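You operate a simulated robot arm through the tools that you are given. There is no shell and no other tool.

You are at the controls of a simulated robot arm. One attempt, no reset.

## Task
Open the table air lever, set the grey knob to 4 and test the sensor at 12 V.
Fine: set the volt knob before you switch the tester on; the tester lamp ends green.

The check looks at the end state, three seconds after you hand in, the way a careful person would. Anything else that was tipped, shoved, dropped, spilled or broken makes it a failure.

## Robot
A 7-joint arm with a three-finger gripper on a trunk, on a base that drives. Base frame: it is fixed to the floor where the robot stands at the start and does not move with it; the origin is under the middle of the robot, x ahead of it, y to its left, z up. Lengths are in m, angles in rad, forces in N, time in s.
With the tool pointing down near the work surface it reaches from about 0.1 to 0.86 m from the robot's upright axis, wherever it stands. Its first joint turns from -2.897 to 2.897 rad. Places, roughly: black tester rocker [2.7, 1.6, 0.7]; bleed valve [2.9, 1, 0.7]; gauge valve [2.9, 0.9, 0.7]; green tester button [2.7, 1.5, 0.7]; grey knob [3, 0.6, 0.7]; grey rocker [2.6, 2, 0.7]; oiler button [2.6, 1.9, 0.7]; orange sensor [3.25, 1.5, 1]; red lock rocker [2.7, 1.7, 0.7]; sunk blue button [2.8, 1.4, 0.7]; table air lever [2.8, 1.2, 0.7]; tester [3.3, 1.6, 0.9]; tester lamp [3.2, 1.6, 0.9]; trim rocker [3, 0.7, 0.7]; volt knob [2.6, 1.8, 0.7]. Payload 2.94 kg.
The TCP is the grasp point between the finger pads, 0.03 m short of the fingertips. In the tool frame z runs along the fingers and y along their closing line. The gripper opens to 0.132 m. The gripper's body begins 0.107 m behind the TCP.
Orientation is that of the tool frame in the base frame, as a unit quaternion [w, x, y, z]. With the fingers straight down and closing along the base's y, the tool's x points along the base's -x, its y along +y and its z along -z.

## Interface
- The arm moves only by the tool apply_moves. Its argument "steps" is one flat list of numbers, 7 for each row, row after row: the gripper command, from -1 (shut) to 1 (fully open), values between in proportion, then the shift along the tool's x, y, z in m, then the turn, a rotation vector about the tool's x, y, z in rad. In form: [claw, tx, ty, tz, ax, ay, az, claw, tx, ty, tz, ax, ay, az, ...]. A call has 1 to 20 rows; each row shifts and turns the commanded pose from where the row before left it, along the tool's axes as they then stand. Rows are played at 5 a second. More than 0.05 m and 0.15 rad between two rows, or a gripper value outside its range, and nothing of the call is played. Where a pose cannot be reached the arm comes as near as it can. A force on the tool above 40 N (or 10 N above the force at the start of the call, whichever is more), or a blocked arm, ends the call early, and 0.2 s more pass. Each finger halts on what it meets, pressing with about 43 N; the grip force reading is that of the motor and also rises with nothing between the fingers. The clock runs only during rows and for 0.2 s after the last one: add rows that do not move to give the fingers time. It gives the time, the measured TCP pose, the force on the tool (base axes), the opening and the grip force at its end, in the units of the frame above (readings bear some noise), with the torque about the TCP (base axes, N m) and any sound that the robot's microphone picked up.
- Cameras (640 x 400 px; columns grow to the right, rows downward): "scene" is now at [0.0509, 0.1877, 1.7457]; the picture's right is [-0.03, -1.00, 0.00], its down [-0.74, 0.02, -0.67] and it looks along [0.67, -0.02, -0.74] (base axes); focal length 266 px, centre (320, 200). "wrist" rides on the gripper at [0.072, 0.003, -0.144] in the tool frame; the picture's right is [-0.04, 1.00, 0.00], its down [-0.88, -0.04, -0.48] and it looks along [-0.47, -0.02, 0.88] (tool axes); focal length 256 px, centre (320, 200). There is no depth. A picture from a camera that has moved, and an enlarged one, comes with that camera's place and axes in the base frame and with its lens.
- camera(camera): a new picture of that camera. No time passes.
- raise_lower(by): slides the trunk up (or, below 0, down) by that many m; the arm and the scene camera ride with it, the base frame stays. It gives what a move gives, with no picture.
- base_move(legs): drives the robot by 1 to 6 legs, each [ahead, left, turn to the left] in m, m and rad, along the robot's own axes; the way and the turn of a leg run together, so that a leg with both is an arc; at most 1.5 m and 3.142 rad a leg. The arm and the cameras ride along, it lands a little off, and it stops where it bumps. It gives what a move gives.
- head_to(pan, tilt): turns the head with the scene camera to pan (to the left, within 2.496 rad either way) and tilt (down, from -0.506 to 1.204), counted from straight ahead of the robot. It gives what a move gives.
- zoom(camera, box): a new picture of the part [left, top, right, bottom] of that camera's present view, enlarged. No time passes.
- hand_in(): hands the job in; it is judged then, once.

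Nothing tells you exact positions but the pictures and the camera data. Unless the task says otherwise, let go and move clear before handing in.

The tools are called after ">>>" by a JSON object that holds its "op" and its "data". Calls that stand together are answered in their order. apply_moves: Moves the arm, as the interface text tells. Its arguments: {"type":"object","properties":{"steps":{"type":"array"}},"required":["steps"]} The other tools are called the same way: raise_lower (by) slides the trunk up or down; base_move (legs) drives the base; head_to (pan, tilt) turns the head that bears the scene camera; camera (camera) takes a picture; zoom (camera, box) takes an enlarged picture of a part of a camera's view; hand_in () hands the job in.

At the start:

```text
time: 0.0
position: [0.6667, -0.0377, 0.8948]
orientation: [0.0, -0.001, 1.0, 0.0]
contact_force: [-0.5, 0.0, 0.1]
ft_torque: [0.03, 0.01, 0.02]
finger_gap: 0.1319
finger_force: 0.1
trunk travel left (down, up): [-0.25, 0.29]
robot x, y, heading: [-0.0031, -0.0001, -0.001]
head pan, tilt: [-0.03, 0.833]
```

scene: 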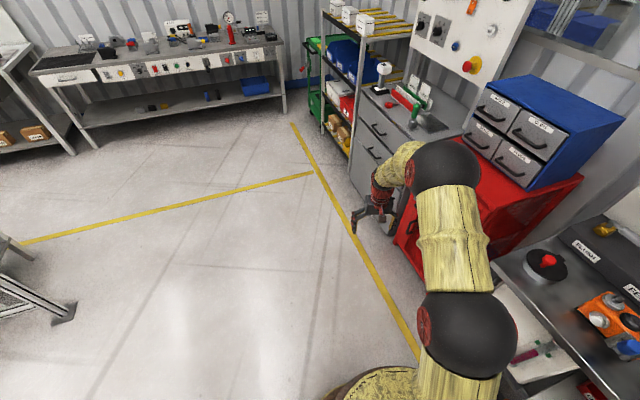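
wrist: 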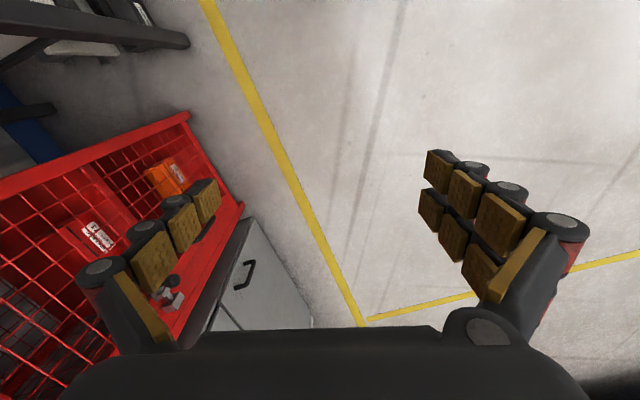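

I see the far workbench ahead and to the left with a row of controls on its front panel; that is where the lever, knobs and tester are. First I take a closer look from here.

>>> {"op": "zoom", "data": {"camera": "scene", "box": [20, 0, 300, 175]}}

>>> {"op": "head_to", "data": {"pan": 0.45, "tilt": 0.4}}

```text
2.29 times, centred on (160, 88) of scene
camera zoom: at [0.0509, 0.1877, 1.7457], right [-0.03, -1.0, 0.0], down [-0.74, 0.02, -0.67], along [0.67, -0.02, -0.74], focal length 609 px, centre (686, 457)
```

zoom: 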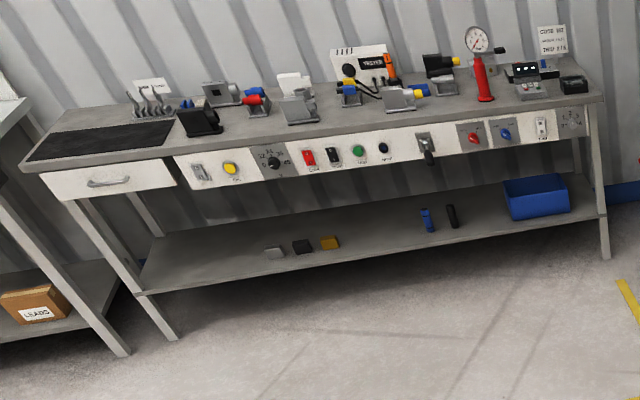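

```text
time: 0.9
position: [0.6677, -0.0366, 0.8975]
orientation: [0.0, -0.001, 1.0, 0.0]
contact_force: [0.0, -0.5, -0.3]
ft_torque: [-0.01, 0.03, 0.03]
finger_gap: 0.1322
finger_force: 0.0
trunk travel left (down, up): [-0.25, 0.29]
robot x, y, heading: [0.0001, 0.0001, -0.002]
head pan, tilt: [0.45, 0.4]
```

The controls sit on the front face of the bench. I look again with the head turned.

>>> {"op": "camera", "data": {"camera": "scene"}}

>>> {"op": "zoom", "data": {"camera": "scene", "box": [180, 130, 500, 330]}}

```text
taken
camera scene: at [0.0554, 0.2302, 1.7834], right [0.43, -0.9, 0.0], down [-0.35, -0.17, -0.92], along [0.83, 0.4, -0.39], focal length 266 px, centre (320, 200)
```

scene: 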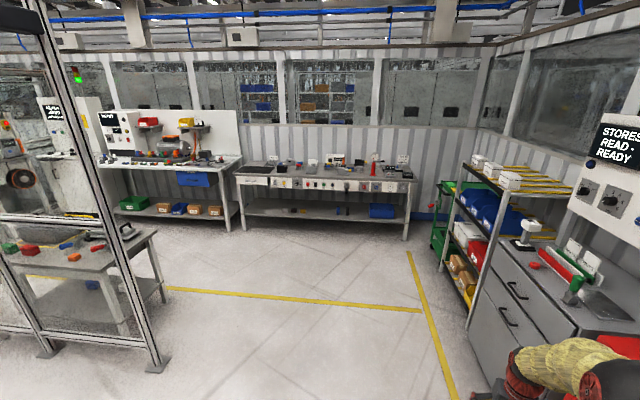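

```text
2.00 times, centred on (340, 230) of scene
camera zoom: at [0.0554, 0.2302, 1.7834], right [0.43, -0.9, 0.0], down [-0.35, -0.17, -0.92], along [0.83, 0.4, -0.39], focal length 533 px, centre (280, 140)
```

zoom: 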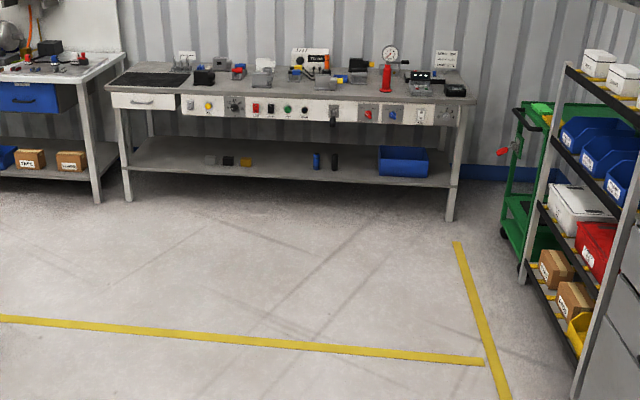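

The bench front runs roughly from (2.47, 2.53) to (3.14, 0.53), so its face is turned about 0.3 rad. I drive left, turn and go forward to about 1 m from the panel to look closer.

>>> {"op": "base_move", "data": {"legs": [[0, 0.6, 0], [0, 0, 0.3], [0.9, 0, 0], [0.85, 0, 0]]}}

>>> {"op": "head_to", "data": {"pan": 0.0, "tilt": 0.75}}

>>> {"op": "camera", "data": {"camera": "scene"}}

```text
time: 13.7
position: [2.304, 1.2839, 0.8955]
orientation: [0.0, -0.154, 0.988, 0.0]
contact_force: [-0.7, 0.5, 0.6]
ft_torque: [0.01, -0.01, -0.01]
finger_gap: 0.132
finger_force: 0.0
trunk travel left (down, up): [-0.25, 0.29]
robot x, y, heading: [1.6607, 1.1167, 0.306]
head pan, tilt: [0.45, 0.4]
```

```text
time: 14.6
position: [2.3045, 1.2828, 0.8952]
orientation: [0.0, -0.153, 0.988, 0.0]
contact_force: [0.1, 0.2, 0.6]
ft_torque: [-0.01, -0.04, 0.02]
finger_gap: 0.1318
finger_force: 0.1
trunk travel left (down, up): [-0.25, 0.29]
robot x, y, heading: [1.6583, 1.1172, 0.311]
head pan, tilt: [0.0, 0.75]
```

```text
taken
camera scene: at [1.6514, 1.3131, 1.7524], right [0.31, -0.95, 0.0], down [-0.65, -0.21, -0.73], along [0.7, 0.22, -0.68], focal length 266 px, centre (320, 200)
```

scene: 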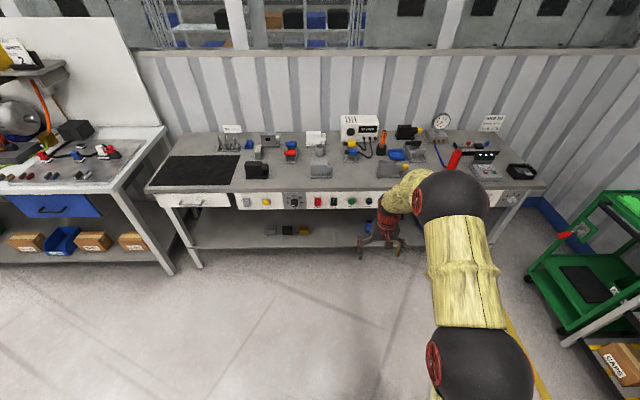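

The base is in place and the panel is about 1 m away. I zoom in on the labels and dials.

>>> {"op": "zoom", "data": {"camera": "scene", "box": [225, 170, 305, 220]}}

>>> {"op": "zoom", "data": {"camera": "scene", "box": [300, 170, 380, 220]}}

>>> {"op": "zoom", "data": {"camera": "scene", "box": [210, 100, 410, 225]}}

>>> {"op": "zoom", "data": {"camera": "scene", "box": [400, 100, 560, 210]}}

>>> {"op": "camera", "data": {"camera": "wrist"}}

```text
8.00 times, centred on (265, 195) of scene
camera zoom: at [1.6514, 1.3131, 1.7524], right [0.31, -0.95, 0.0], down [-0.65, -0.21, -0.73], along [0.7, 0.22, -0.68], focal length 2131 px, centre (760, 240)
```

zoom: 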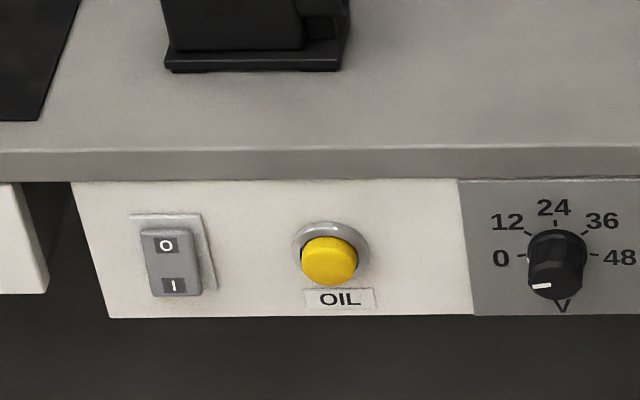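

```text
8.00 times, centred on (340, 195) of scene
camera zoom: at [1.6514, 1.3131, 1.7524], right [0.31, -0.95, 0.0], down [-0.65, -0.21, -0.73], along [0.7, 0.22, -0.68], focal length 2131 px, centre (160, 240)
```

zoom: 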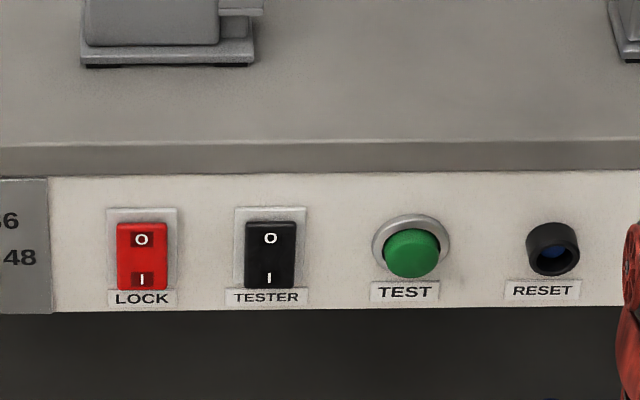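

```text
3.20 times, centred on (310, 162) of scene
camera zoom: at [1.6514, 1.3131, 1.7524], right [0.31, -0.95, 0.0], down [-0.65, -0.21, -0.73], along [0.7, 0.22, -0.68], focal length 853 px, centre (352, 320)
```

zoom: 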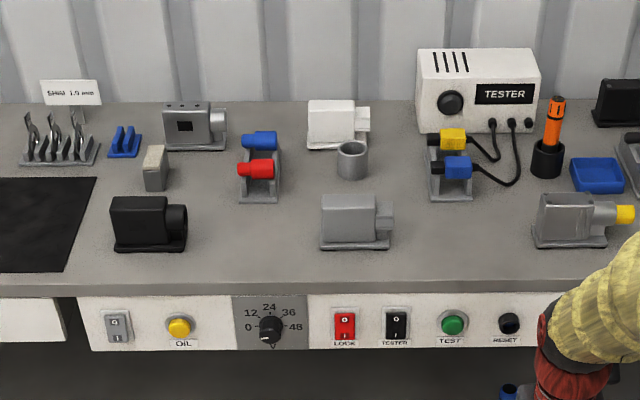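

```text
3.64 times, centred on (480, 155) of scene
camera zoom: at [1.6514, 1.3131, 1.7524], right [0.31, -0.95, 0.0], down [-0.65, -0.21, -0.73], along [0.7, 0.22, -0.68], focal length 969 px, centre (-262, 364)
```

zoom: 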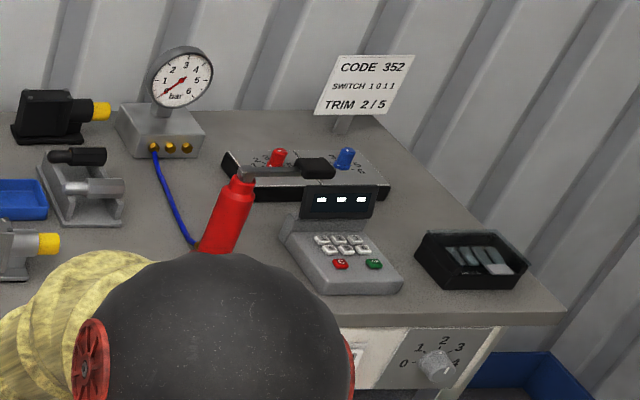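

```text
taken
camera wrist: at [2.234, 1.2653, 1.0392], right [-0.26, 0.96, 0.0], down [0.85, 0.23, 0.48], along [0.46, 0.13, -0.88], focal length 256 px, centre (320, 200)
```

wrist: 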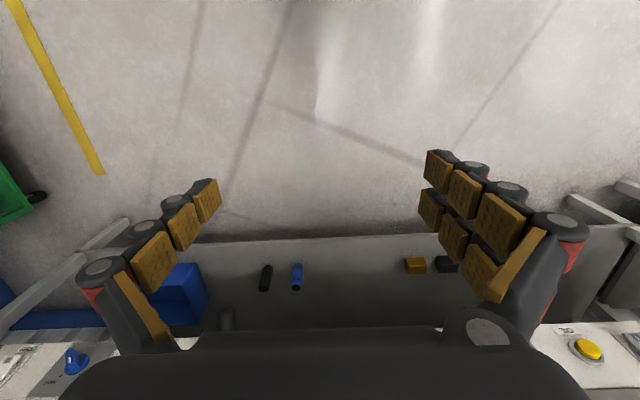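

The panel is readable: grey rocker, OIL, volt dial, LOCK, TESTER, TEST, RESET; the lever and the right-hand knobs are hidden behind my arm. I zoom in on the tester and look at the details.

>>> {"op": "zoom", "data": {"camera": "scene", "box": [330, 105, 410, 155]}}

>>> {"op": "zoom", "data": {"camera": "scene", "box": [275, 185, 315, 210]}}

>>> {"op": "zoom", "data": {"camera": "scene", "box": [215, 110, 345, 190]}}

>>> {"op": "zoom", "data": {"camera": "scene", "box": [488, 175, 552, 215]}}

```text
8.00 times, centred on (370, 130) of scene
camera zoom: at [1.6514, 1.3131, 1.7524], right [0.31, -0.95, 0.0], down [-0.65, -0.21, -0.73], along [0.7, 0.22, -0.68], focal length 2131 px, centre (-80, 760)
```

zoom: 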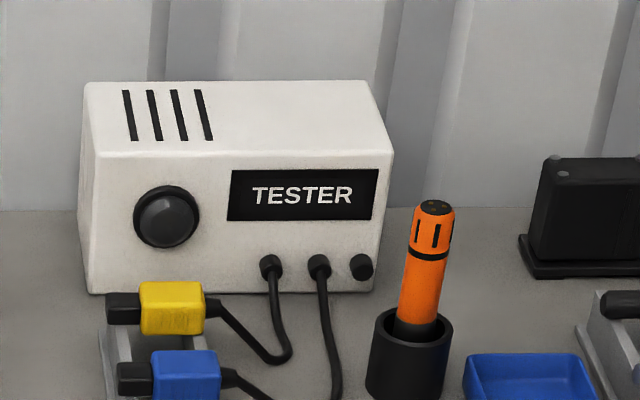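

```text
16.00 times, centred on (295, 198) of scene
camera zoom: at [1.6514, 1.3131, 1.7524], right [0.31, -0.95, 0.0], down [-0.65, -0.21, -0.73], along [0.7, 0.22, -0.68], focal length 4263 px, centre (720, 240)
```

zoom: 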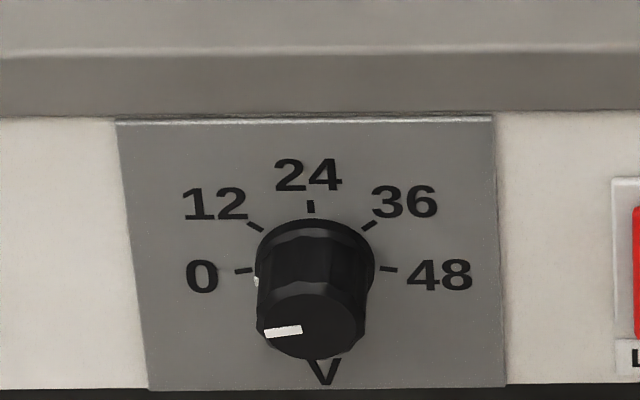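

```text
4.92 times, centred on (280, 150) of scene
camera zoom: at [1.6514, 1.3131, 1.7524], right [0.31, -0.95, 0.0], down [-0.65, -0.21, -0.73], along [0.7, 0.22, -0.68], focal length 1312 px, centre (517, 446)
```

zoom: 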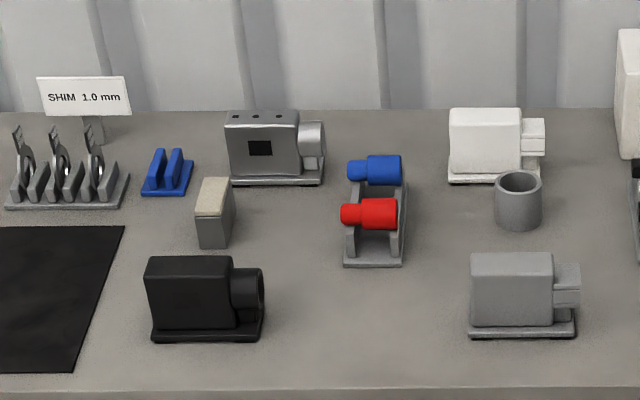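

```text
10.00 times, centred on (520, 195) of scene
camera zoom: at [1.6514, 1.3131, 1.7524], right [0.31, -0.95, 0.0], down [-0.65, -0.21, -0.73], along [0.7, 0.22, -0.68], focal length 2664 px, centre (-1680, 250)
```

zoom: 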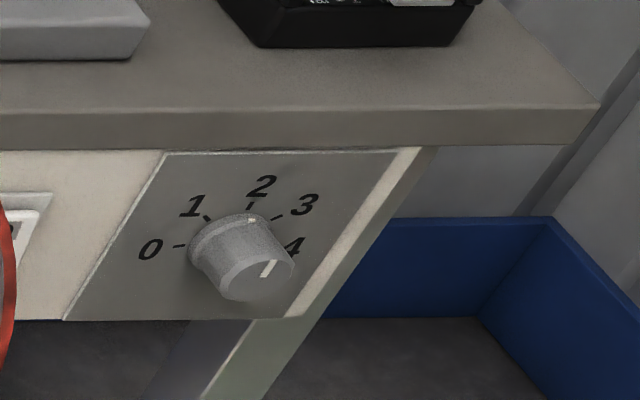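

The volt knob (black) points at 0, and the grey knob sits somewhere near 2. From the pictures I put the volt knob at about (2.64, 1.78, 0.73), the tester rocker at (2.71, 1.57) and the grey knob at (3.05, 0.61), with the panel turned about 0.335 rad. I turn the tool to point forward while there is free space.

>>> {"op": "apply_moves", "data": {"steps": [0.3, 0, 0, -0.02, 0, -0.1428, 0, 0.3, 0, 0, -0.01, 0, -0.1428, 0, 0.3, 0, 0, 0, 0, -0.1428, 0, 0.3, 0, 0, 0, 0, -0.1428, 0, 0.3, 0, 0, 0, 0, -0.1428, 0, 0.3, 0, 0, 0, 0, -0.1428, 0, 0.3, 0, 0, 0, 0, -0.1428, 0, 0.3, 0, 0, 0, 0, -0.1428, 0, 0.3, 0, 0, 0, 0, -0.1428, 0, 0.3, 0, 0, 0, 0, -0.1428, 0, 0.3, 0, 0, 0, 0, -0.1428, 0, 0.3, 0.03, 0, -0.02, 0, 0, 0, 0.3, 0.03, 0, -0.02, 0, 0, 0, 0.3, 0.03, 0, -0.02, 0, 0, 0, 0.3, 0.03, 0, 0, 0, 0, 0, 0.3, 0.03, 0, 0, 0, 0, 0, 0.3, 0.0, 0, 0, 0, 0, 0]}}

>>> {"op": "camera", "data": {"camera": "wrist"}}

>>> {"op": "camera", "data": {"camera": "scene"}}

```text
time: 18.2
position: [2.2521, 1.2382, 0.8354]
orientation: [0.577, -0.102, 0.8, 0.131]
contact_force: [0.4, 0.6, -0.3]
ft_torque: [0.0, -0.04, -0.01]
finger_gap: 0.086
finger_force: 0.1
out of reach, approached as far as the arm can: row 6, 7, 8, 9, 10, 11, 12, 13, 14, 15, 16
trunk travel left (down, up): [-0.25, 0.29]
robot x, y, heading: [1.6586, 1.1154, 0.312]
head pan, tilt: [0.0, 0.75]
```

```text
taken
camera wrist: at [2.0996, 1.1946, 0.8097], right [-0.3, 0.94, 0.13], down [-0.14, -0.18, 0.97], along [0.94, 0.27, 0.19], focal length 256 px, centre (320, 200)
```

wrist: 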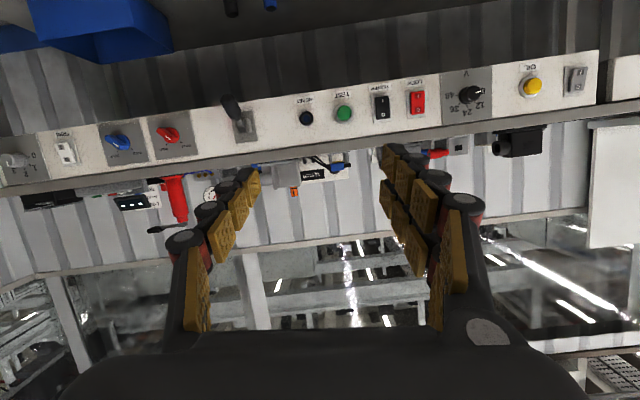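

```text
taken
camera scene: at [1.6514, 1.3129, 1.7524], right [0.3, -0.95, 0.0], down [-0.65, -0.21, -0.73], along [0.7, 0.22, -0.68], focal length 266 px, centre (320, 200)
```

scene: 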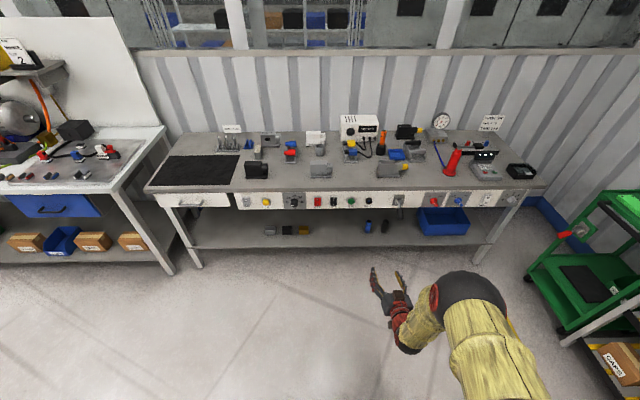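

The wrist runs into a joint limit: the shoulder is too high to point the tool level at this height. I lower the trunk so the arm can work from below.

>>> {"op": "raise_lower", "data": {"by": -0.24}}

>>> {"op": "apply_moves", "data": {"steps": [0.3, -0.03, 0, 0, 0, 0, 0, 0.3, -0.03, 0, 0, 0, 0, 0, 0.3, -0.03, 0, 0, 0, 0, 0]}}

```text
time: 20.7
position: [2.2528, 1.2388, 0.5957]
orientation: [0.577, -0.101, 0.8, 0.13]
contact_force: [-0.5, 0.2, -0.9]
ft_torque: [0.0, 0.04, 0.01]
finger_gap: 0.0857
finger_force: 0.0
trunk travel left (down, up): [-0.01, 0.53]
robot x, y, heading: [1.6554, 1.1165, 0.31]
head pan, tilt: [0.0, 0.75]
```

```text
time: 21.5
position: [2.2809, 1.2401, 0.6821]
orientation: [0.577, -0.102, 0.8, 0.131]
contact_force: [-0.1, 0.2, 0.1]
ft_torque: [0.04, -0.03, -0.01]
finger_gap: 0.0858
finger_force: 0.1
trunk travel left (down, up): [-0.01, 0.53]
robot x, y, heading: [1.6563, 1.1136, 0.309]
head pan, tilt: [0.0, 0.75]
```

The tool follows from the measured pose now. I finish levelling it and align it with the panel's normal.

>>> {"op": "apply_moves", "data": {"steps": [0.3, -0.02, 0, 0, 0, -0.102, -0.031, 0.3, -0.01, 0, 0, 0, -0.102, -0.031, 0.3, 0, 0, 0, 0, -0.102, -0.031, 0.3, 0, 0, 0, 0, 0, 0]}}

>>> {"op": "camera", "data": {"camera": "wrist"}}

>>> {"op": "camera", "data": {"camera": "scene"}}

```text
time: 22.5
position: [2.3095, 1.2394, 0.726]
orientation: [0.692, -0.101, 0.701, 0.138]
contact_force: [0.3, 0.3, -0.2]
ft_torque: [0.02, 0.01, 0.0]
finger_gap: 0.086
finger_force: 0.1
out of reach, approached as far as the arm can: row 2, 3
trunk travel left (down, up): [-0.01, 0.53]
robot x, y, heading: [1.6576, 1.1165, 0.302]
head pan, tilt: [0.0, 0.75]
```

```text
taken
camera wrist: at [2.1702, 1.1986, 0.654], right [-0.33, 0.94, 0.1], down [-0.42, -0.24, 0.88], along [0.85, 0.25, 0.47], focal length 256 px, centre (320, 200)
```

wrist: 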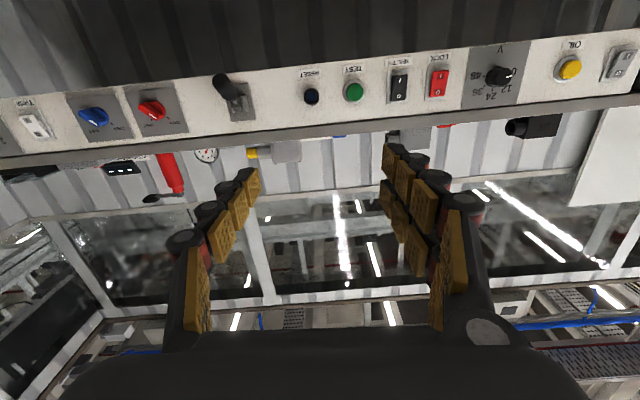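

```text
taken
camera scene: at [1.6512, 1.3129, 1.5124], right [0.3, -0.95, 0.0], down [-0.65, -0.21, -0.73], along [0.7, 0.22, -0.68], focal length 266 px, centre (320, 200)
```

scene: 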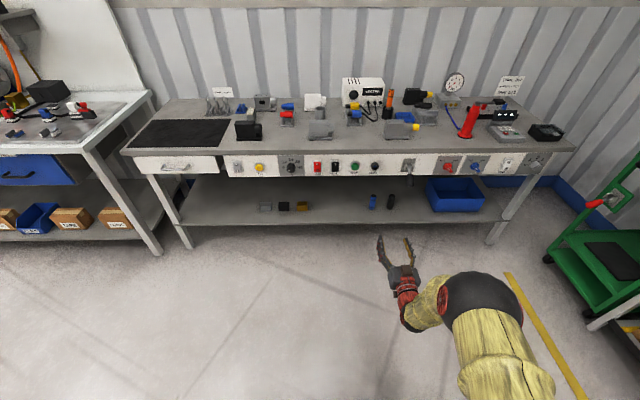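

The tool is nearly level at panel height. I now drive closer, to about 0.78 m from the panel, centred between the volt knob and the lever.

>>> {"op": "base_move", "data": {"legs": [[0.34, 0.06, 0.033]]}}

>>> {"op": "camera", "data": {"camera": "wrist"}}

>>> {"op": "camera", "data": {"camera": "scene"}}

```text
time: 24.7
position: [2.6033, 1.4284, 0.7257]
orientation: [0.689, -0.113, 0.7, 0.15]
contact_force: [-0.1, -0.1, 0.7]
ft_torque: [-0.01, 0.0, -0.01]
finger_gap: 0.0856
finger_force: 0.1
trunk travel left (down, up): [-0.01, 0.53]
robot x, y, heading: [1.9631, 1.2819, 0.345]
head pan, tilt: [0.0, 0.75]
```

```text
taken
camera wrist: at [2.4685, 1.3829, 0.654], right [-0.36, 0.93, 0.1], down [-0.41, -0.25, 0.88], along [0.84, 0.28, 0.47], focal length 256 px, centre (320, 200)
```

wrist: 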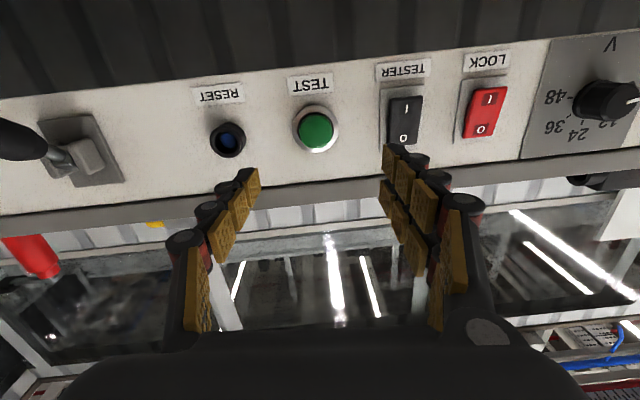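

```text
taken
camera scene: at [1.9457, 1.4783, 1.5124], right [0.34, -0.94, 0.0], down [-0.64, -0.23, -0.73], along [0.69, 0.25, -0.68], focal length 266 px, centre (320, 200)
```

scene: 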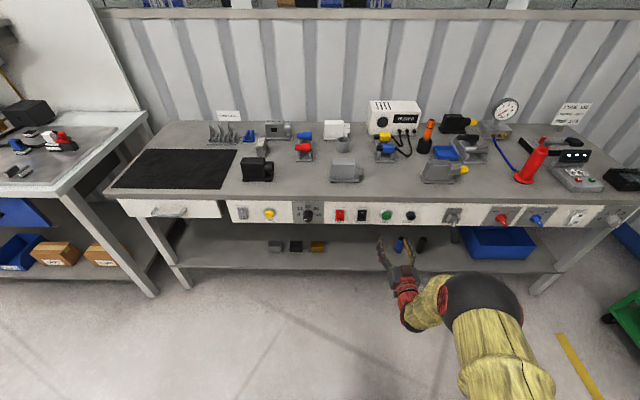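

The wrist camera sees the tester row well (upside down). I zoom in on the rockers, the volt dial and the lever.

>>> {"op": "zoom", "data": {"camera": "wrist", "box": [360, 30, 640, 205]}}

>>> {"op": "zoom", "data": {"camera": "wrist", "box": [0, 60, 240, 210]}}

>>> {"op": "zoom", "data": {"camera": "scene", "box": [280, 185, 440, 285]}}

>>> {"op": "zoom", "data": {"camera": "scene", "box": [430, 170, 640, 300]}}

```text
2.29 times, centred on (500, 118) of wrist
camera zoom: at [2.4685, 1.3829, 0.654], right [-0.36, 0.93, 0.1], down [-0.41, -0.25, 0.88], along [0.84, 0.28, 0.47], focal length 585 px, centre (-91, 389)
```

zoom: 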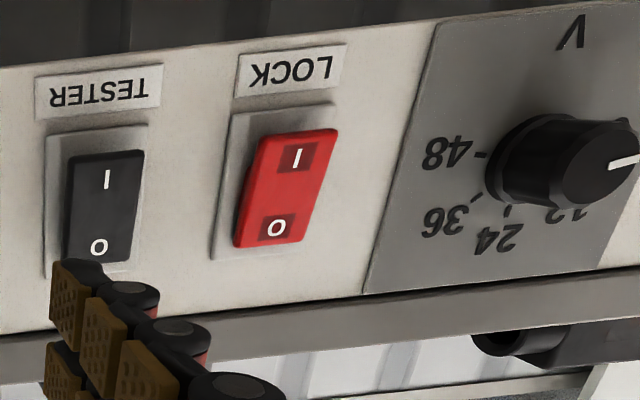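

```text
2.67 times, centred on (120, 135) of wrist
camera zoom: at [2.4685, 1.3829, 0.654], right [-0.36, 0.93, 0.1], down [-0.41, -0.25, 0.88], along [0.84, 0.28, 0.47], focal length 683 px, centre (853, 373)
```

zoom: 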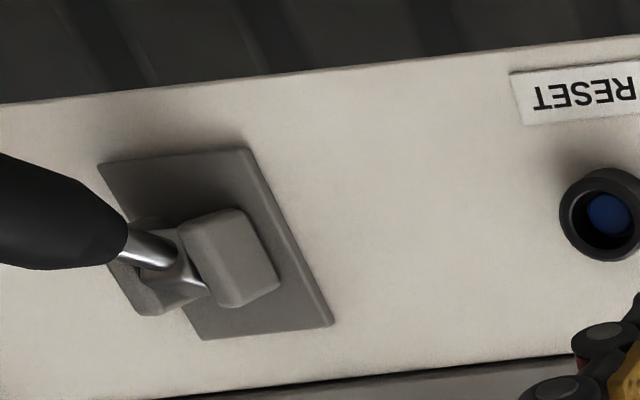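

```text
4.00 times, centred on (360, 235) of scene
camera zoom: at [1.9457, 1.4783, 1.5124], right [0.34, -0.94, 0.0], down [-0.64, -0.23, -0.73], along [0.69, 0.25, -0.68], focal length 1066 px, centre (160, 60)
```

zoom: 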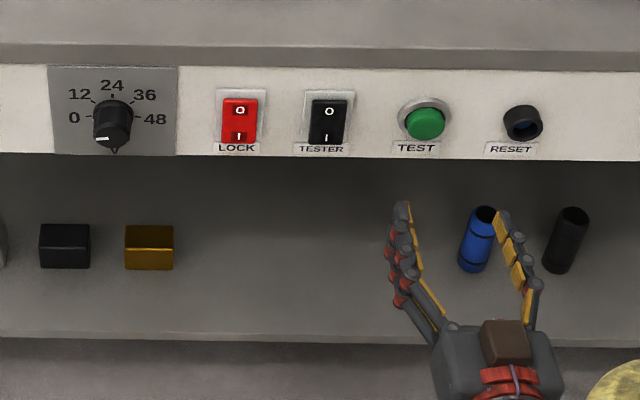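

```text
3.05 times, centred on (535, 235) of scene
camera zoom: at [1.9457, 1.4783, 1.5124], right [0.34, -0.94, 0.0], down [-0.64, -0.23, -0.73], along [0.69, 0.25, -0.68], focal length 812 px, centre (-335, 93)
```

zoom: 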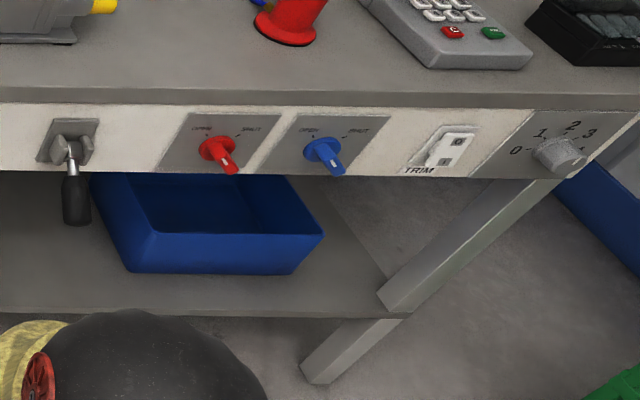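

Volt knob face is about (2.620, 1.777, 0.723), pointing at 0; the tester and lock rockers both look set to 0; the air lever hangs down and outward at about (2.83, 1.22). I straighten the tool and slide left in front of the volt knob.

>>> {"op": "apply_moves", "data": {"steps": [0.1, 0, 0, 0, 0.034, -0.006, -0.054, 0.1, 0, 0.045, 0, 0, 0, 0, 0.1, 0, 0.045, 0, 0, 0, 0, 0.1, 0, 0.045, 0, 0, 0, 0, 0.1, 0, 0.045, 0, 0, 0, 0, 0.1, 0, 0.045, 0, 0, 0, 0, 0.1, 0, 0.045, 0, 0, 0, 0, 0.1, 0, 0.045, 0, 0, 0, 0, 0.1, 0, 0, 0, 0, 0, 0]}}

>>> {"op": "camera", "data": {"camera": "wrist"}}

>>> {"op": "camera", "data": {"camera": "scene"}}

```text
time: 26.7
position: [2.5549, 1.4426, 0.7619]
orientation: [0.685, -0.125, 0.699, 0.164]
contact_force: [0.0, 0.0, 0.1]
ft_torque: [-0.01, 0.02, 0.01]
finger_gap: 0.0727
finger_force: 0.1
out of reach, approached as far as the arm can: row 1, 2, 3, 4, 5, 6, 7, 8
trunk travel left (down, up): [-0.01, 0.53]
robot x, y, heading: [1.9636, 1.2791, 0.345]
head pan, tilt: [0.0, 0.75]
```

```text
taken
camera wrist: at [2.4202, 1.3931, 0.6904], right [-0.39, 0.91, 0.1], down [-0.39, -0.27, 0.88], along [0.83, 0.31, 0.47], focal length 256 px, centre (320, 200)
```

wrist: 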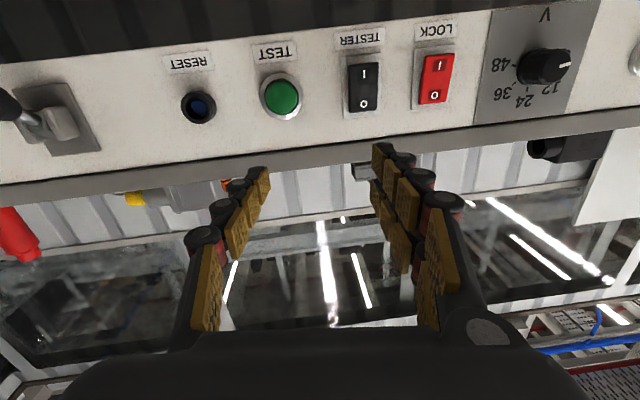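

```text
taken
camera scene: at [1.9455, 1.4783, 1.5124], right [0.34, -0.94, 0.0], down [-0.64, -0.23, -0.73], along [0.69, 0.25, -0.68], focal length 266 px, centre (320, 200)
```

scene: 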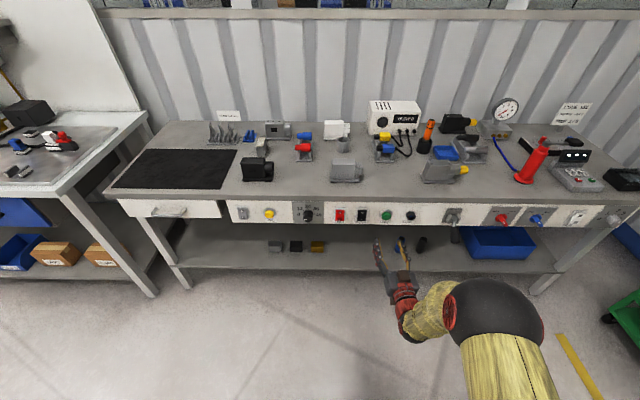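

The wrist is jammed against a joint limit in this arm posture (elbow out right, shoulder high). I will back off, return the tool to straight down, and bring it to "forward" by way of pointing left so the wrist bends the other way.

>>> {"op": "base_move", "data": {"legs": [[-0.35, 0, 0]]}}

>>> {"op": "apply_moves", "data": {"steps": [0.1, 0, 0, 0, 0, 0.14, 0, 0.1, 0, 0, 0, 0, 0.14, 0, 0.1, 0, 0, 0, 0, 0.14, 0, 0.1, 0, 0, 0, 0, 0.14, 0, 0.1, 0, 0, 0, 0, 0.14, 0, 0.1, 0, 0, 0, 0, 0.14, 0, 0.1, 0, 0, 0, 0, 0.14, 0, 0.1, 0, 0, 0, 0, 0.14, 0, 0.1, 0, 0, 0, 0, 0.14, 0, 0.1, 0, 0, 0, 0, 0.14, 0, 0.1, 0, 0, 0, 0, 0.14, 0, 0.1, 0, 0, 0, 0, 0, 0]}}

>>> {"op": "camera", "data": {"camera": "scene"}}

```text
time: 29.0
position: [2.2249, 1.3266, 0.7608]
orientation: [0.685, -0.126, 0.699, 0.165]
contact_force: [0.4, -0.1, -0.4]
ft_torque: [-0.01, 0.02, -0.02]
finger_gap: 0.0729
finger_force: 0.1
trunk travel left (down, up): [-0.01, 0.53]
robot x, y, heading: [1.6292, 1.1633, 0.35]
head pan, tilt: [0.0, 0.75]
```

```text
time: 31.6
position: [2.2256, 1.3339, 0.7636]
orientation: [0.04, -0.21, 0.976, 0.052]
contact_force: [0.1, 0.2, -0.4]
ft_torque: [0.0, 0.03, 0.0]
finger_gap: 0.0727
finger_force: 0.0
out of reach, approached as far as the arm can: row 9
trunk travel left (down, up): [-0.01, 0.53]
robot x, y, heading: [1.628, 1.1631, 0.348]
head pan, tilt: [0.0, 0.75]
```

```text
taken
camera scene: at [1.6152, 1.3588, 1.5123], right [0.34, -0.94, 0.0], down [-0.64, -0.23, -0.73], along [0.69, 0.25, -0.68], focal length 266 px, centre (320, 200)
```

scene: 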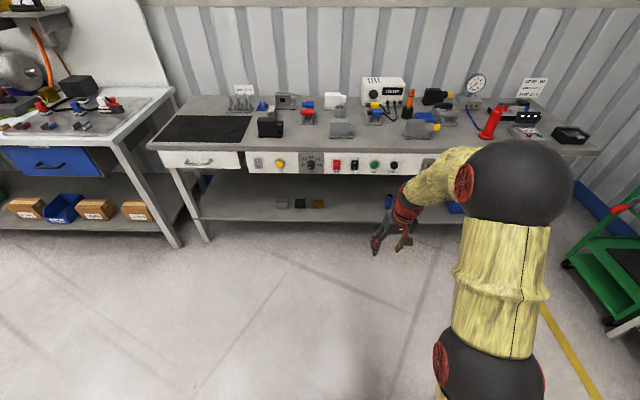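

The tool points down again. Now I tilt it to point left.

>>> {"op": "apply_moves", "data": {"steps": [0.1, 0, 0, -0.03, -0.14, 0, 0, 0.1, 0, 0, -0.03, -0.14, 0, 0, 0.1, 0, 0, -0.02, -0.14, 0, 0, 0.1, 0, 0, 0, -0.14, 0, 0, 0.1, 0, 0, 0, -0.14, 0, 0, 0.1, 0, 0, 0, -0.14, 0, 0, 0.1, 0, 0, 0, -0.14, 0, 0, 0.1, 0, 0, 0, -0.14, 0, 0, 0.1, 0, 0, 0, -0.14, 0, 0, 0.1, 0, 0, 0, -0.14, 0, 0, 0.1, 0, 0, 0, -0.14, 0, 0, 0.1, 0, 0, 0, 0, 0, 0]}}

>>> {"op": "camera", "data": {"camera": "scene"}}

```text
time: 34.2
position: [2.2245, 1.3147, 0.8407]
orientation: [-0.116, -0.179, 0.664, 0.717]
contact_force: [-0.5, 0.2, 0.3]
ft_torque: [0.05, -0.01, -0.01]
finger_gap: 0.0724
finger_force: 0.1
trunk travel left (down, up): [-0.01, 0.53]
robot x, y, heading: [1.6266, 1.1638, 0.348]
head pan, tilt: [0.0, 0.75]
```

```text
taken
camera scene: at [1.6153, 1.3586, 1.5124], right [0.34, -0.94, 0.0], down [-0.64, -0.23, -0.73], along [0.69, 0.25, -0.68], focal length 266 px, centre (320, 200)
```

scene: 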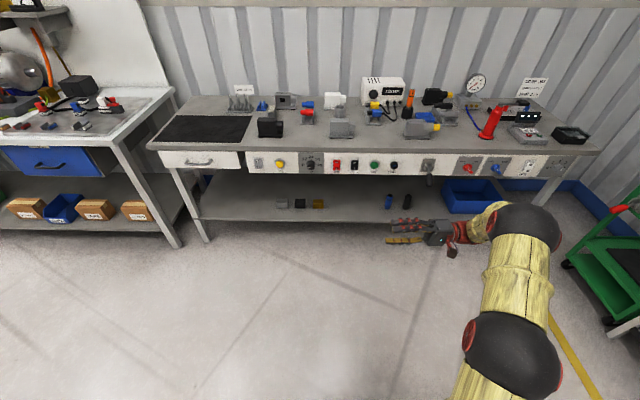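

That posture was reached freely. Now I swing the tool from left to forward.

>>> {"op": "apply_moves", "data": {"steps": [0.1, 0, 0, 0, 0, -0.14, 0, 0.1, 0, 0, 0, 0, -0.14, 0, 0.1, 0, 0, 0, 0, -0.14, 0, 0.1, 0, 0, 0, 0, -0.14, 0, 0.1, 0, 0, 0, 0, -0.14, 0, 0.1, 0, 0, 0, 0, -0.14, 0, 0.1, 0, 0, 0, 0, -0.14, 0, 0.1, 0, 0, 0, 0, -0.14, 0, 0.1, 0, 0, 0, 0, -0.14, 0, 0.1, 0, 0, 0, 0, -0.14, 0, 0.1, 0, 0, 0, 0, -0.14, 0, 0.1, 0, 0, 0, 0, 0, 0]}}

>>> {"op": "camera", "data": {"camera": "scene"}}

```text
time: 36.8
position: [2.2253, 1.3149, 0.8401]
orientation: [0.38, 0.369, 0.558, 0.639]
contact_force: [0.1, -0.7, 0.1]
ft_torque: [0.01, 0.0, 0.01]
finger_gap: 0.0726
finger_force: 0.1
trunk travel left (down, up): [-0.01, 0.53]
robot x, y, heading: [1.6272, 1.1648, 0.349]
head pan, tilt: [0.0, 0.75]
```

```text
taken
camera scene: at [1.6148, 1.3588, 1.5123], right [0.34, -0.94, 0.0], down [-0.64, -0.23, -0.73], along [0.69, 0.25, -0.68], focal length 266 px, centre (320, 200)
```

scene: 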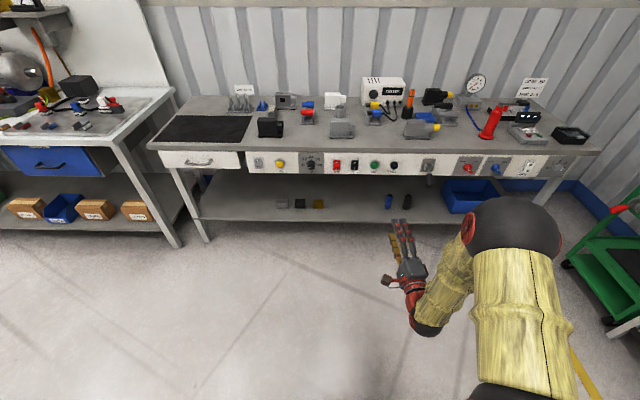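

The tool now points forward with the wrist free. I roll it so the camera is above the gripper and align with the panel.

>>> {"op": "apply_moves", "data": {"steps": [0.1, 0, 0, 0, -0.0007, -0.0152, 0.1376, 0.1, 0, 0, 0, -0.0007, -0.0152, 0.1376, 0.1, 0, 0, 0, -0.0007, -0.0152, 0.1376, 0.1, 0, 0, 0, -0.0007, -0.0152, 0.1376, 0.1, 0, 0, 0, -0.0007, -0.0152, 0.1376, 0.1, 0, 0, 0, -0.0007, -0.0152, 0.1376, 0.1, 0, 0, 0, -0.0007, -0.0152, 0.1376, 0.1, 0, 0, 0, -0.0007, -0.0152, 0.1376, 0.1, 0, 0, 0, -0.0007, -0.0152, 0.1376, 0.1, 0, 0, 0, -0.0007, -0.0152, 0.1376, 0.1, 0, 0, 0, -0.0007, -0.0152, 0.1376, 0.1, 0, 0, 0, 0, 0, 0]}}

>>> {"op": "camera", "data": {"camera": "wrist"}}

>>> {"op": "camera", "data": {"camera": "scene"}}

```text
time: 39.4
position: [2.2346, 1.2862, 0.8475]
orientation: [-0.124, 0.697, 0.12, 0.696]
contact_force: [-0.5, 0.9, -0.8]
ft_torque: [-0.03, -0.01, -0.02]
finger_gap: 0.0729
finger_force: 0.1
out of reach, approached as far as the arm can: row 4, 5, 6, 7, 8, 9, 11
trunk travel left (down, up): [-0.01, 0.53]
robot x, y, heading: [1.6275, 1.1618, 0.346]
head pan, tilt: [0.0, 0.75]
```

```text
taken
camera wrist: at [2.1005, 1.2348, 0.9195], right [0.34, -0.94, -0.05], down [-0.46, -0.12, -0.88], along [0.82, 0.32, -0.48], focal length 256 px, centre (320, 200)
```

wrist: 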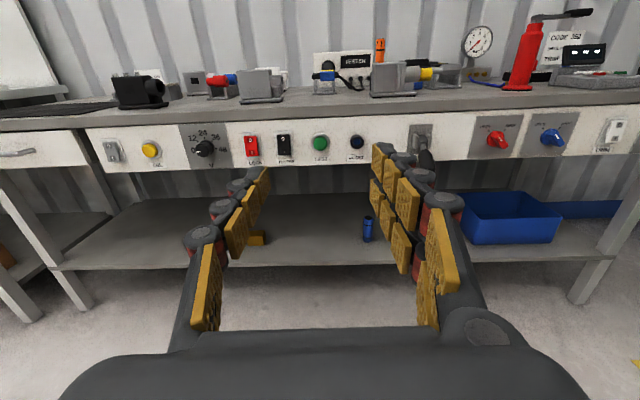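

```text
taken
camera scene: at [1.6149, 1.3586, 1.5124], right [0.34, -0.94, 0.0], down [-0.64, -0.23, -0.73], along [0.69, 0.25, -0.68], focal length 266 px, centre (320, 200)
```

scene: 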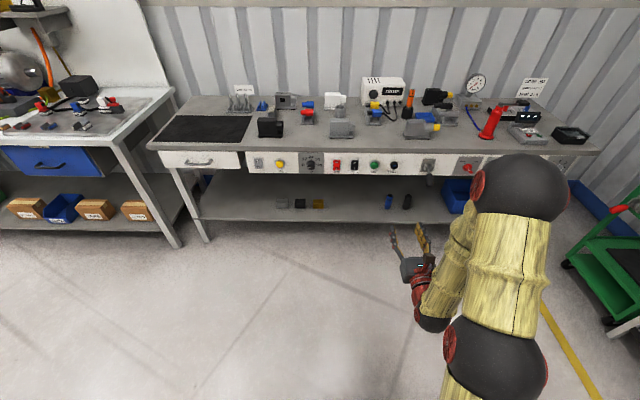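

The tool is now forward with the camera above. Before approaching I test in free air how far it can still turn clockwise.

>>> {"op": "apply_moves", "data": {"steps": [0.1, 0, 0, 0, 0, 0, 0.15, 0.1, 0, 0, 0, 0, 0, 0.15, 0.1, 0, 0, 0, 0, 0, 0.15, 0.1, 0, 0, 0, 0, 0, 0.15, 0.1, 0, 0, 0, 0, 0, 0]}}

>>> {"op": "apply_moves", "data": {"steps": [0.1, 0, 0, 0, 0, 0, -0.15, 0.1, 0, 0, 0, 0, 0, -0.15, 0.1, 0, 0, 0, 0, 0, -0.15, 0.1, 0, 0, 0, 0, 0, -0.15, 0.1, 0, 0, 0, 0, 0, -0.15, 0.1, 0, 0, 0, 0, 0, -0.15, 0.1, 0, 0, 0, 0, 0, -0.15, 0.1, 0, 0, 0, 0, 0, -0.15, 0.1, 0, 0, 0, 0, 0, 0]}}

```text
time: 40.6
position: [2.2346, 1.2865, 0.847]
orientation: [-0.324, 0.702, -0.09, 0.629]
contact_force: [0.6, -0.2, 1.1]
ft_torque: [-0.02, -0.03, -0.04]
finger_gap: 0.0727
finger_force: 0.1
trunk travel left (down, up): [-0.01, 0.53]
robot x, y, heading: [1.6263, 1.1615, 0.352]
head pan, tilt: [0.0, 0.75]
```

```text
time: 42.6
position: [2.2346, 1.2862, 0.8477]
orientation: [0.089, 0.63, 0.322, 0.701]
contact_force: [0.8, -0.5, -1.0]
ft_torque: [-0.03, -0.03, 0.0]
finger_gap: 0.0726
finger_force: 0.0
trunk travel left (down, up): [-0.01, 0.53]
robot x, y, heading: [1.6311, 1.1611, 0.347]
head pan, tilt: [0.0, 0.75]
```

Turning is free both ways here. I drive up to the panel, shifting left so the volt knob is in front of the arm.

>>> {"op": "base_move", "data": {"legs": [[0.2, 0.2, -0.007], [0.2, 0, 0]]}}

>>> {"op": "camera", "data": {"camera": "wrist"}}

>>> {"op": "camera", "data": {"camera": "scene"}}

```text
time: 45.8
position: [2.5458, 1.6067, 0.8476]
orientation: [0.09, 0.631, 0.319, 0.701]
contact_force: [-0.2, 0.4, 0.7]
ft_torque: [0.02, -0.01, -0.01]
finger_gap: 0.0728
finger_force: 0.1
trunk travel left (down, up): [-0.01, 0.53]
robot x, y, heading: [1.9376, 1.4886, 0.346]
head pan, tilt: [0.0, 0.75]
```

```text
taken
camera wrist: at [2.3972, 1.5949, 0.9087], right [0.28, -0.8, 0.53], down [-0.29, -0.59, -0.75], along [0.91, 0.06, -0.41], focal length 256 px, centre (320, 200)
```

wrist: 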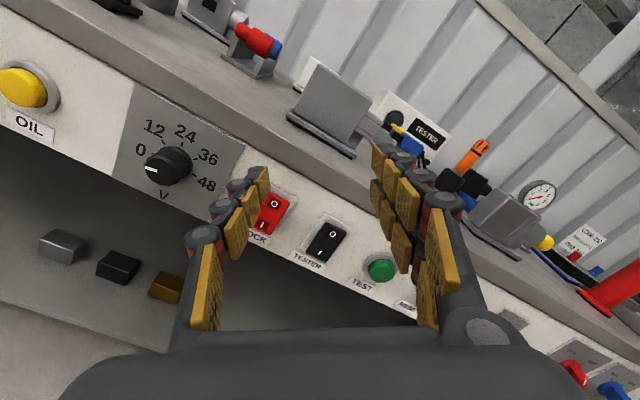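

```text
taken
camera scene: at [1.9262, 1.6841, 1.5124], right [0.34, -0.94, 0.0], down [-0.64, -0.23, -0.73], along [0.69, 0.25, -0.68], focal length 266 px, centre (320, 200)
```

scene: 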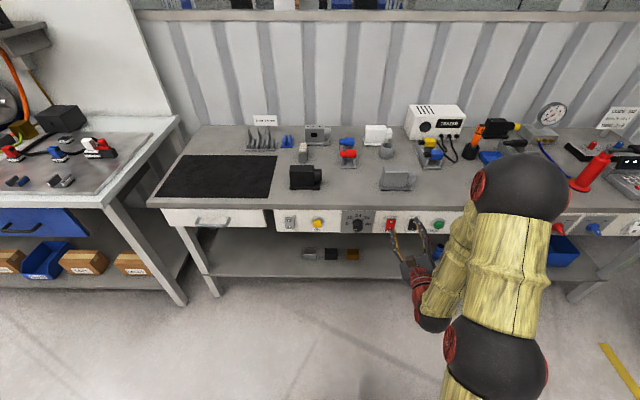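

The volt dial is now up left in the wrist view. I slide the gripper down-left so it lies on the knob's axis, still about 10 cm short of the knob.

>>> {"op": "apply_moves", "data": {"steps": [0.1, 0, 0, 0, 0, 0, 0.1, 0.1, 0, 0, 0, 0, 0, 0.096, 0.1, -0.0155, -0.0434, 0, 0, 0, 0, 0.1, -0.0155, -0.0434, 0, 0, 0, 0, 0.1, -0.0155, -0.0434, 0, 0, 0, 0, 0.1, -0.0155, -0.0434, 0, 0, 0, 0, 0.1, 0, 0, 0, 0, 0, 0, 0.1, 0, 0, 0, 0, 0, 0]}}

>>> {"op": "camera", "data": {"camera": "wrist"}}

>>> {"op": "zoom", "data": {"camera": "scene", "box": [270, 190, 470, 315]}}

```text
time: 47.5
position: [2.5042, 1.6219, 0.7172]
orientation: [0.015, 0.656, 0.262, 0.707]
contact_force: [-0.2, -0.2, -0.5]
ft_torque: [-0.01, -0.01, 0.0]
finger_gap: 0.0724
finger_force: 0.0
out of reach, approached as far as the arm can: row 3, 4, 5, 6
trunk travel left (down, up): [-0.01, 0.53]
robot x, y, heading: [1.9372, 1.4867, 0.343]
head pan, tilt: [0.0, 0.75]
```

```text
taken
camera wrist: at [2.361, 1.5953, 0.786], right [0.33, -0.88, 0.35], down [-0.34, -0.46, -0.82], along [0.88, 0.15, -0.45], focal length 256 px, centre (320, 200)
```

wrist: 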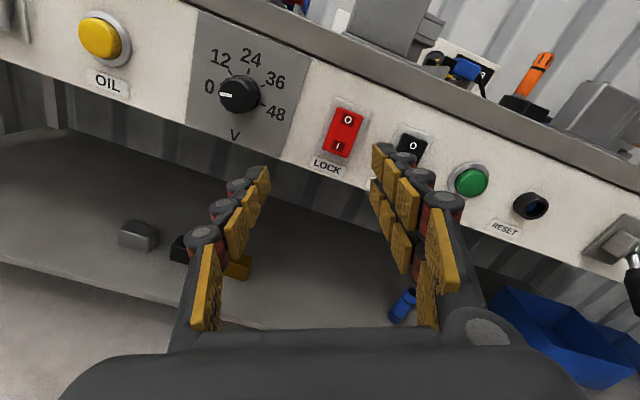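

```text
3.20 times, centred on (370, 252) of scene
camera zoom: at [1.9266, 1.6842, 1.5124], right [0.34, -0.94, 0.0], down [-0.64, -0.23, -0.73], along [0.69, 0.25, -0.68], focal length 853 px, centre (160, 32)
```

zoom: 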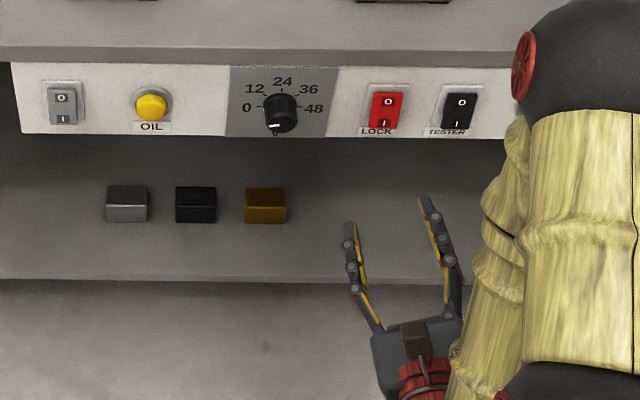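

The arm cannot go further left in this posture; it works better with the gripper to the right of the robot's axis. So I shift the gripper right relative to the robot and drive the base left instead.

>>> {"op": "apply_moves", "data": {"steps": [0.1, -0.0163, 0.0437, 0, 0, 0, 0, 0.1, -0.0163, 0.0437, 0, 0, 0, 0, 0.1, -0.0163, 0.0437, 0, 0, 0, 0, 0.1, 0, 0, 0, 0, 0, 0]}}

>>> {"op": "base_move", "data": {"legs": [[0, 0.246, 0]]}}

>>> {"op": "camera", "data": {"camera": "wrist"}}

>>> {"op": "camera", "data": {"camera": "scene"}}

```text
time: 48.5
position: [2.5517, 1.4879, 0.7245]
orientation: [0.023, 0.659, 0.256, 0.707]
contact_force: [-0.1, 0.2, 0.0]
ft_torque: [0.04, 0.03, 0.01]
finger_gap: 0.0726
finger_force: 0.0
trunk travel left (down, up): [-0.01, 0.53]
robot x, y, heading: [1.9382, 1.4888, 0.342]
head pan, tilt: [0.0, 0.75]
```

```text
time: 50.4
position: [2.4695, 1.7228, 0.7221]
orientation: [0.022, 0.659, 0.257, 0.707]
contact_force: [-0.1, -0.2, 0.7]
ft_torque: [-0.03, -0.01, -0.02]
finger_gap: 0.0726
finger_force: 0.0
trunk travel left (down, up): [-0.01, 0.53]
robot x, y, heading: [1.8521, 1.7179, 0.346]
head pan, tilt: [0.0, 0.75]
```

```text
taken
camera wrist: at [2.3252, 1.6983, 0.7906], right [0.31, -0.88, 0.35], down [-0.35, -0.45, -0.82], along [0.88, 0.14, -0.45], focal length 256 px, centre (320, 200)
```

wrist: 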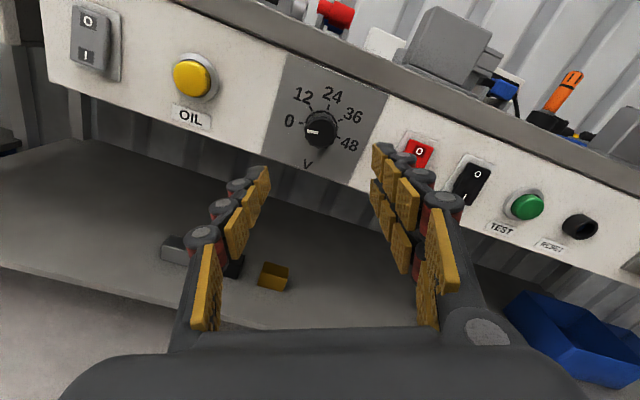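

```text
taken
camera scene: at [1.8436, 1.9162, 1.5124], right [0.34, -0.94, 0.0], down [-0.64, -0.23, -0.73], along [0.69, 0.25, -0.68], focal length 266 px, centre (320, 200)
```

scene: 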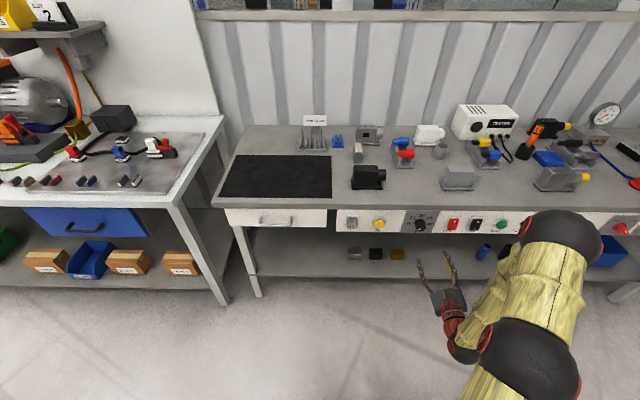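

The gripper should be on the knob's axis. I zoom in to verify the knob position.

>>> {"op": "zoom", "data": {"camera": "wrist", "box": [240, 60, 400, 160]}}

>>> {"op": "zoom", "data": {"camera": "scene", "box": [380, 195, 460, 245]}}

```text
4.00 times, centred on (320, 110) of wrist
camera zoom: at [2.3252, 1.6983, 0.7906], right [0.31, -0.88, 0.35], down [-0.35, -0.45, -0.82], along [0.88, 0.14, -0.45], focal length 1024 px, centre (320, 560)
```

zoom: 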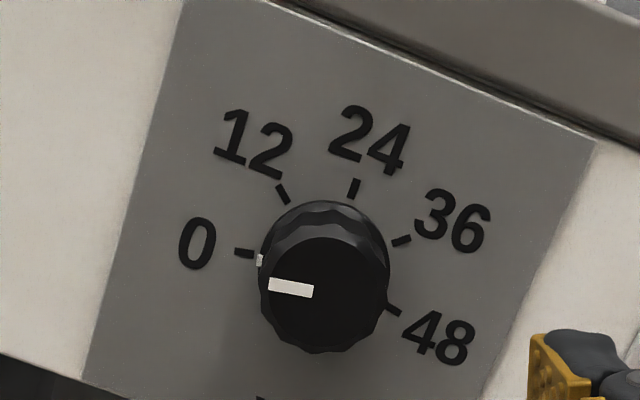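

```text
8.00 times, centred on (420, 220) of scene
camera zoom: at [1.8436, 1.9162, 1.5124], right [0.34, -0.94, 0.0], down [-0.64, -0.23, -0.73], along [0.69, 0.25, -0.68], focal length 2131 px, centre (-480, 40)
```

zoom: 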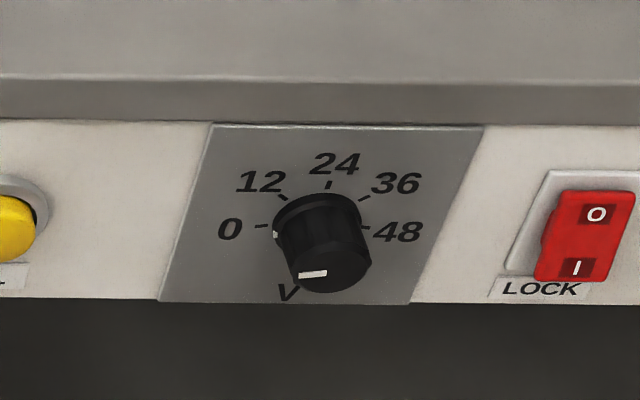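

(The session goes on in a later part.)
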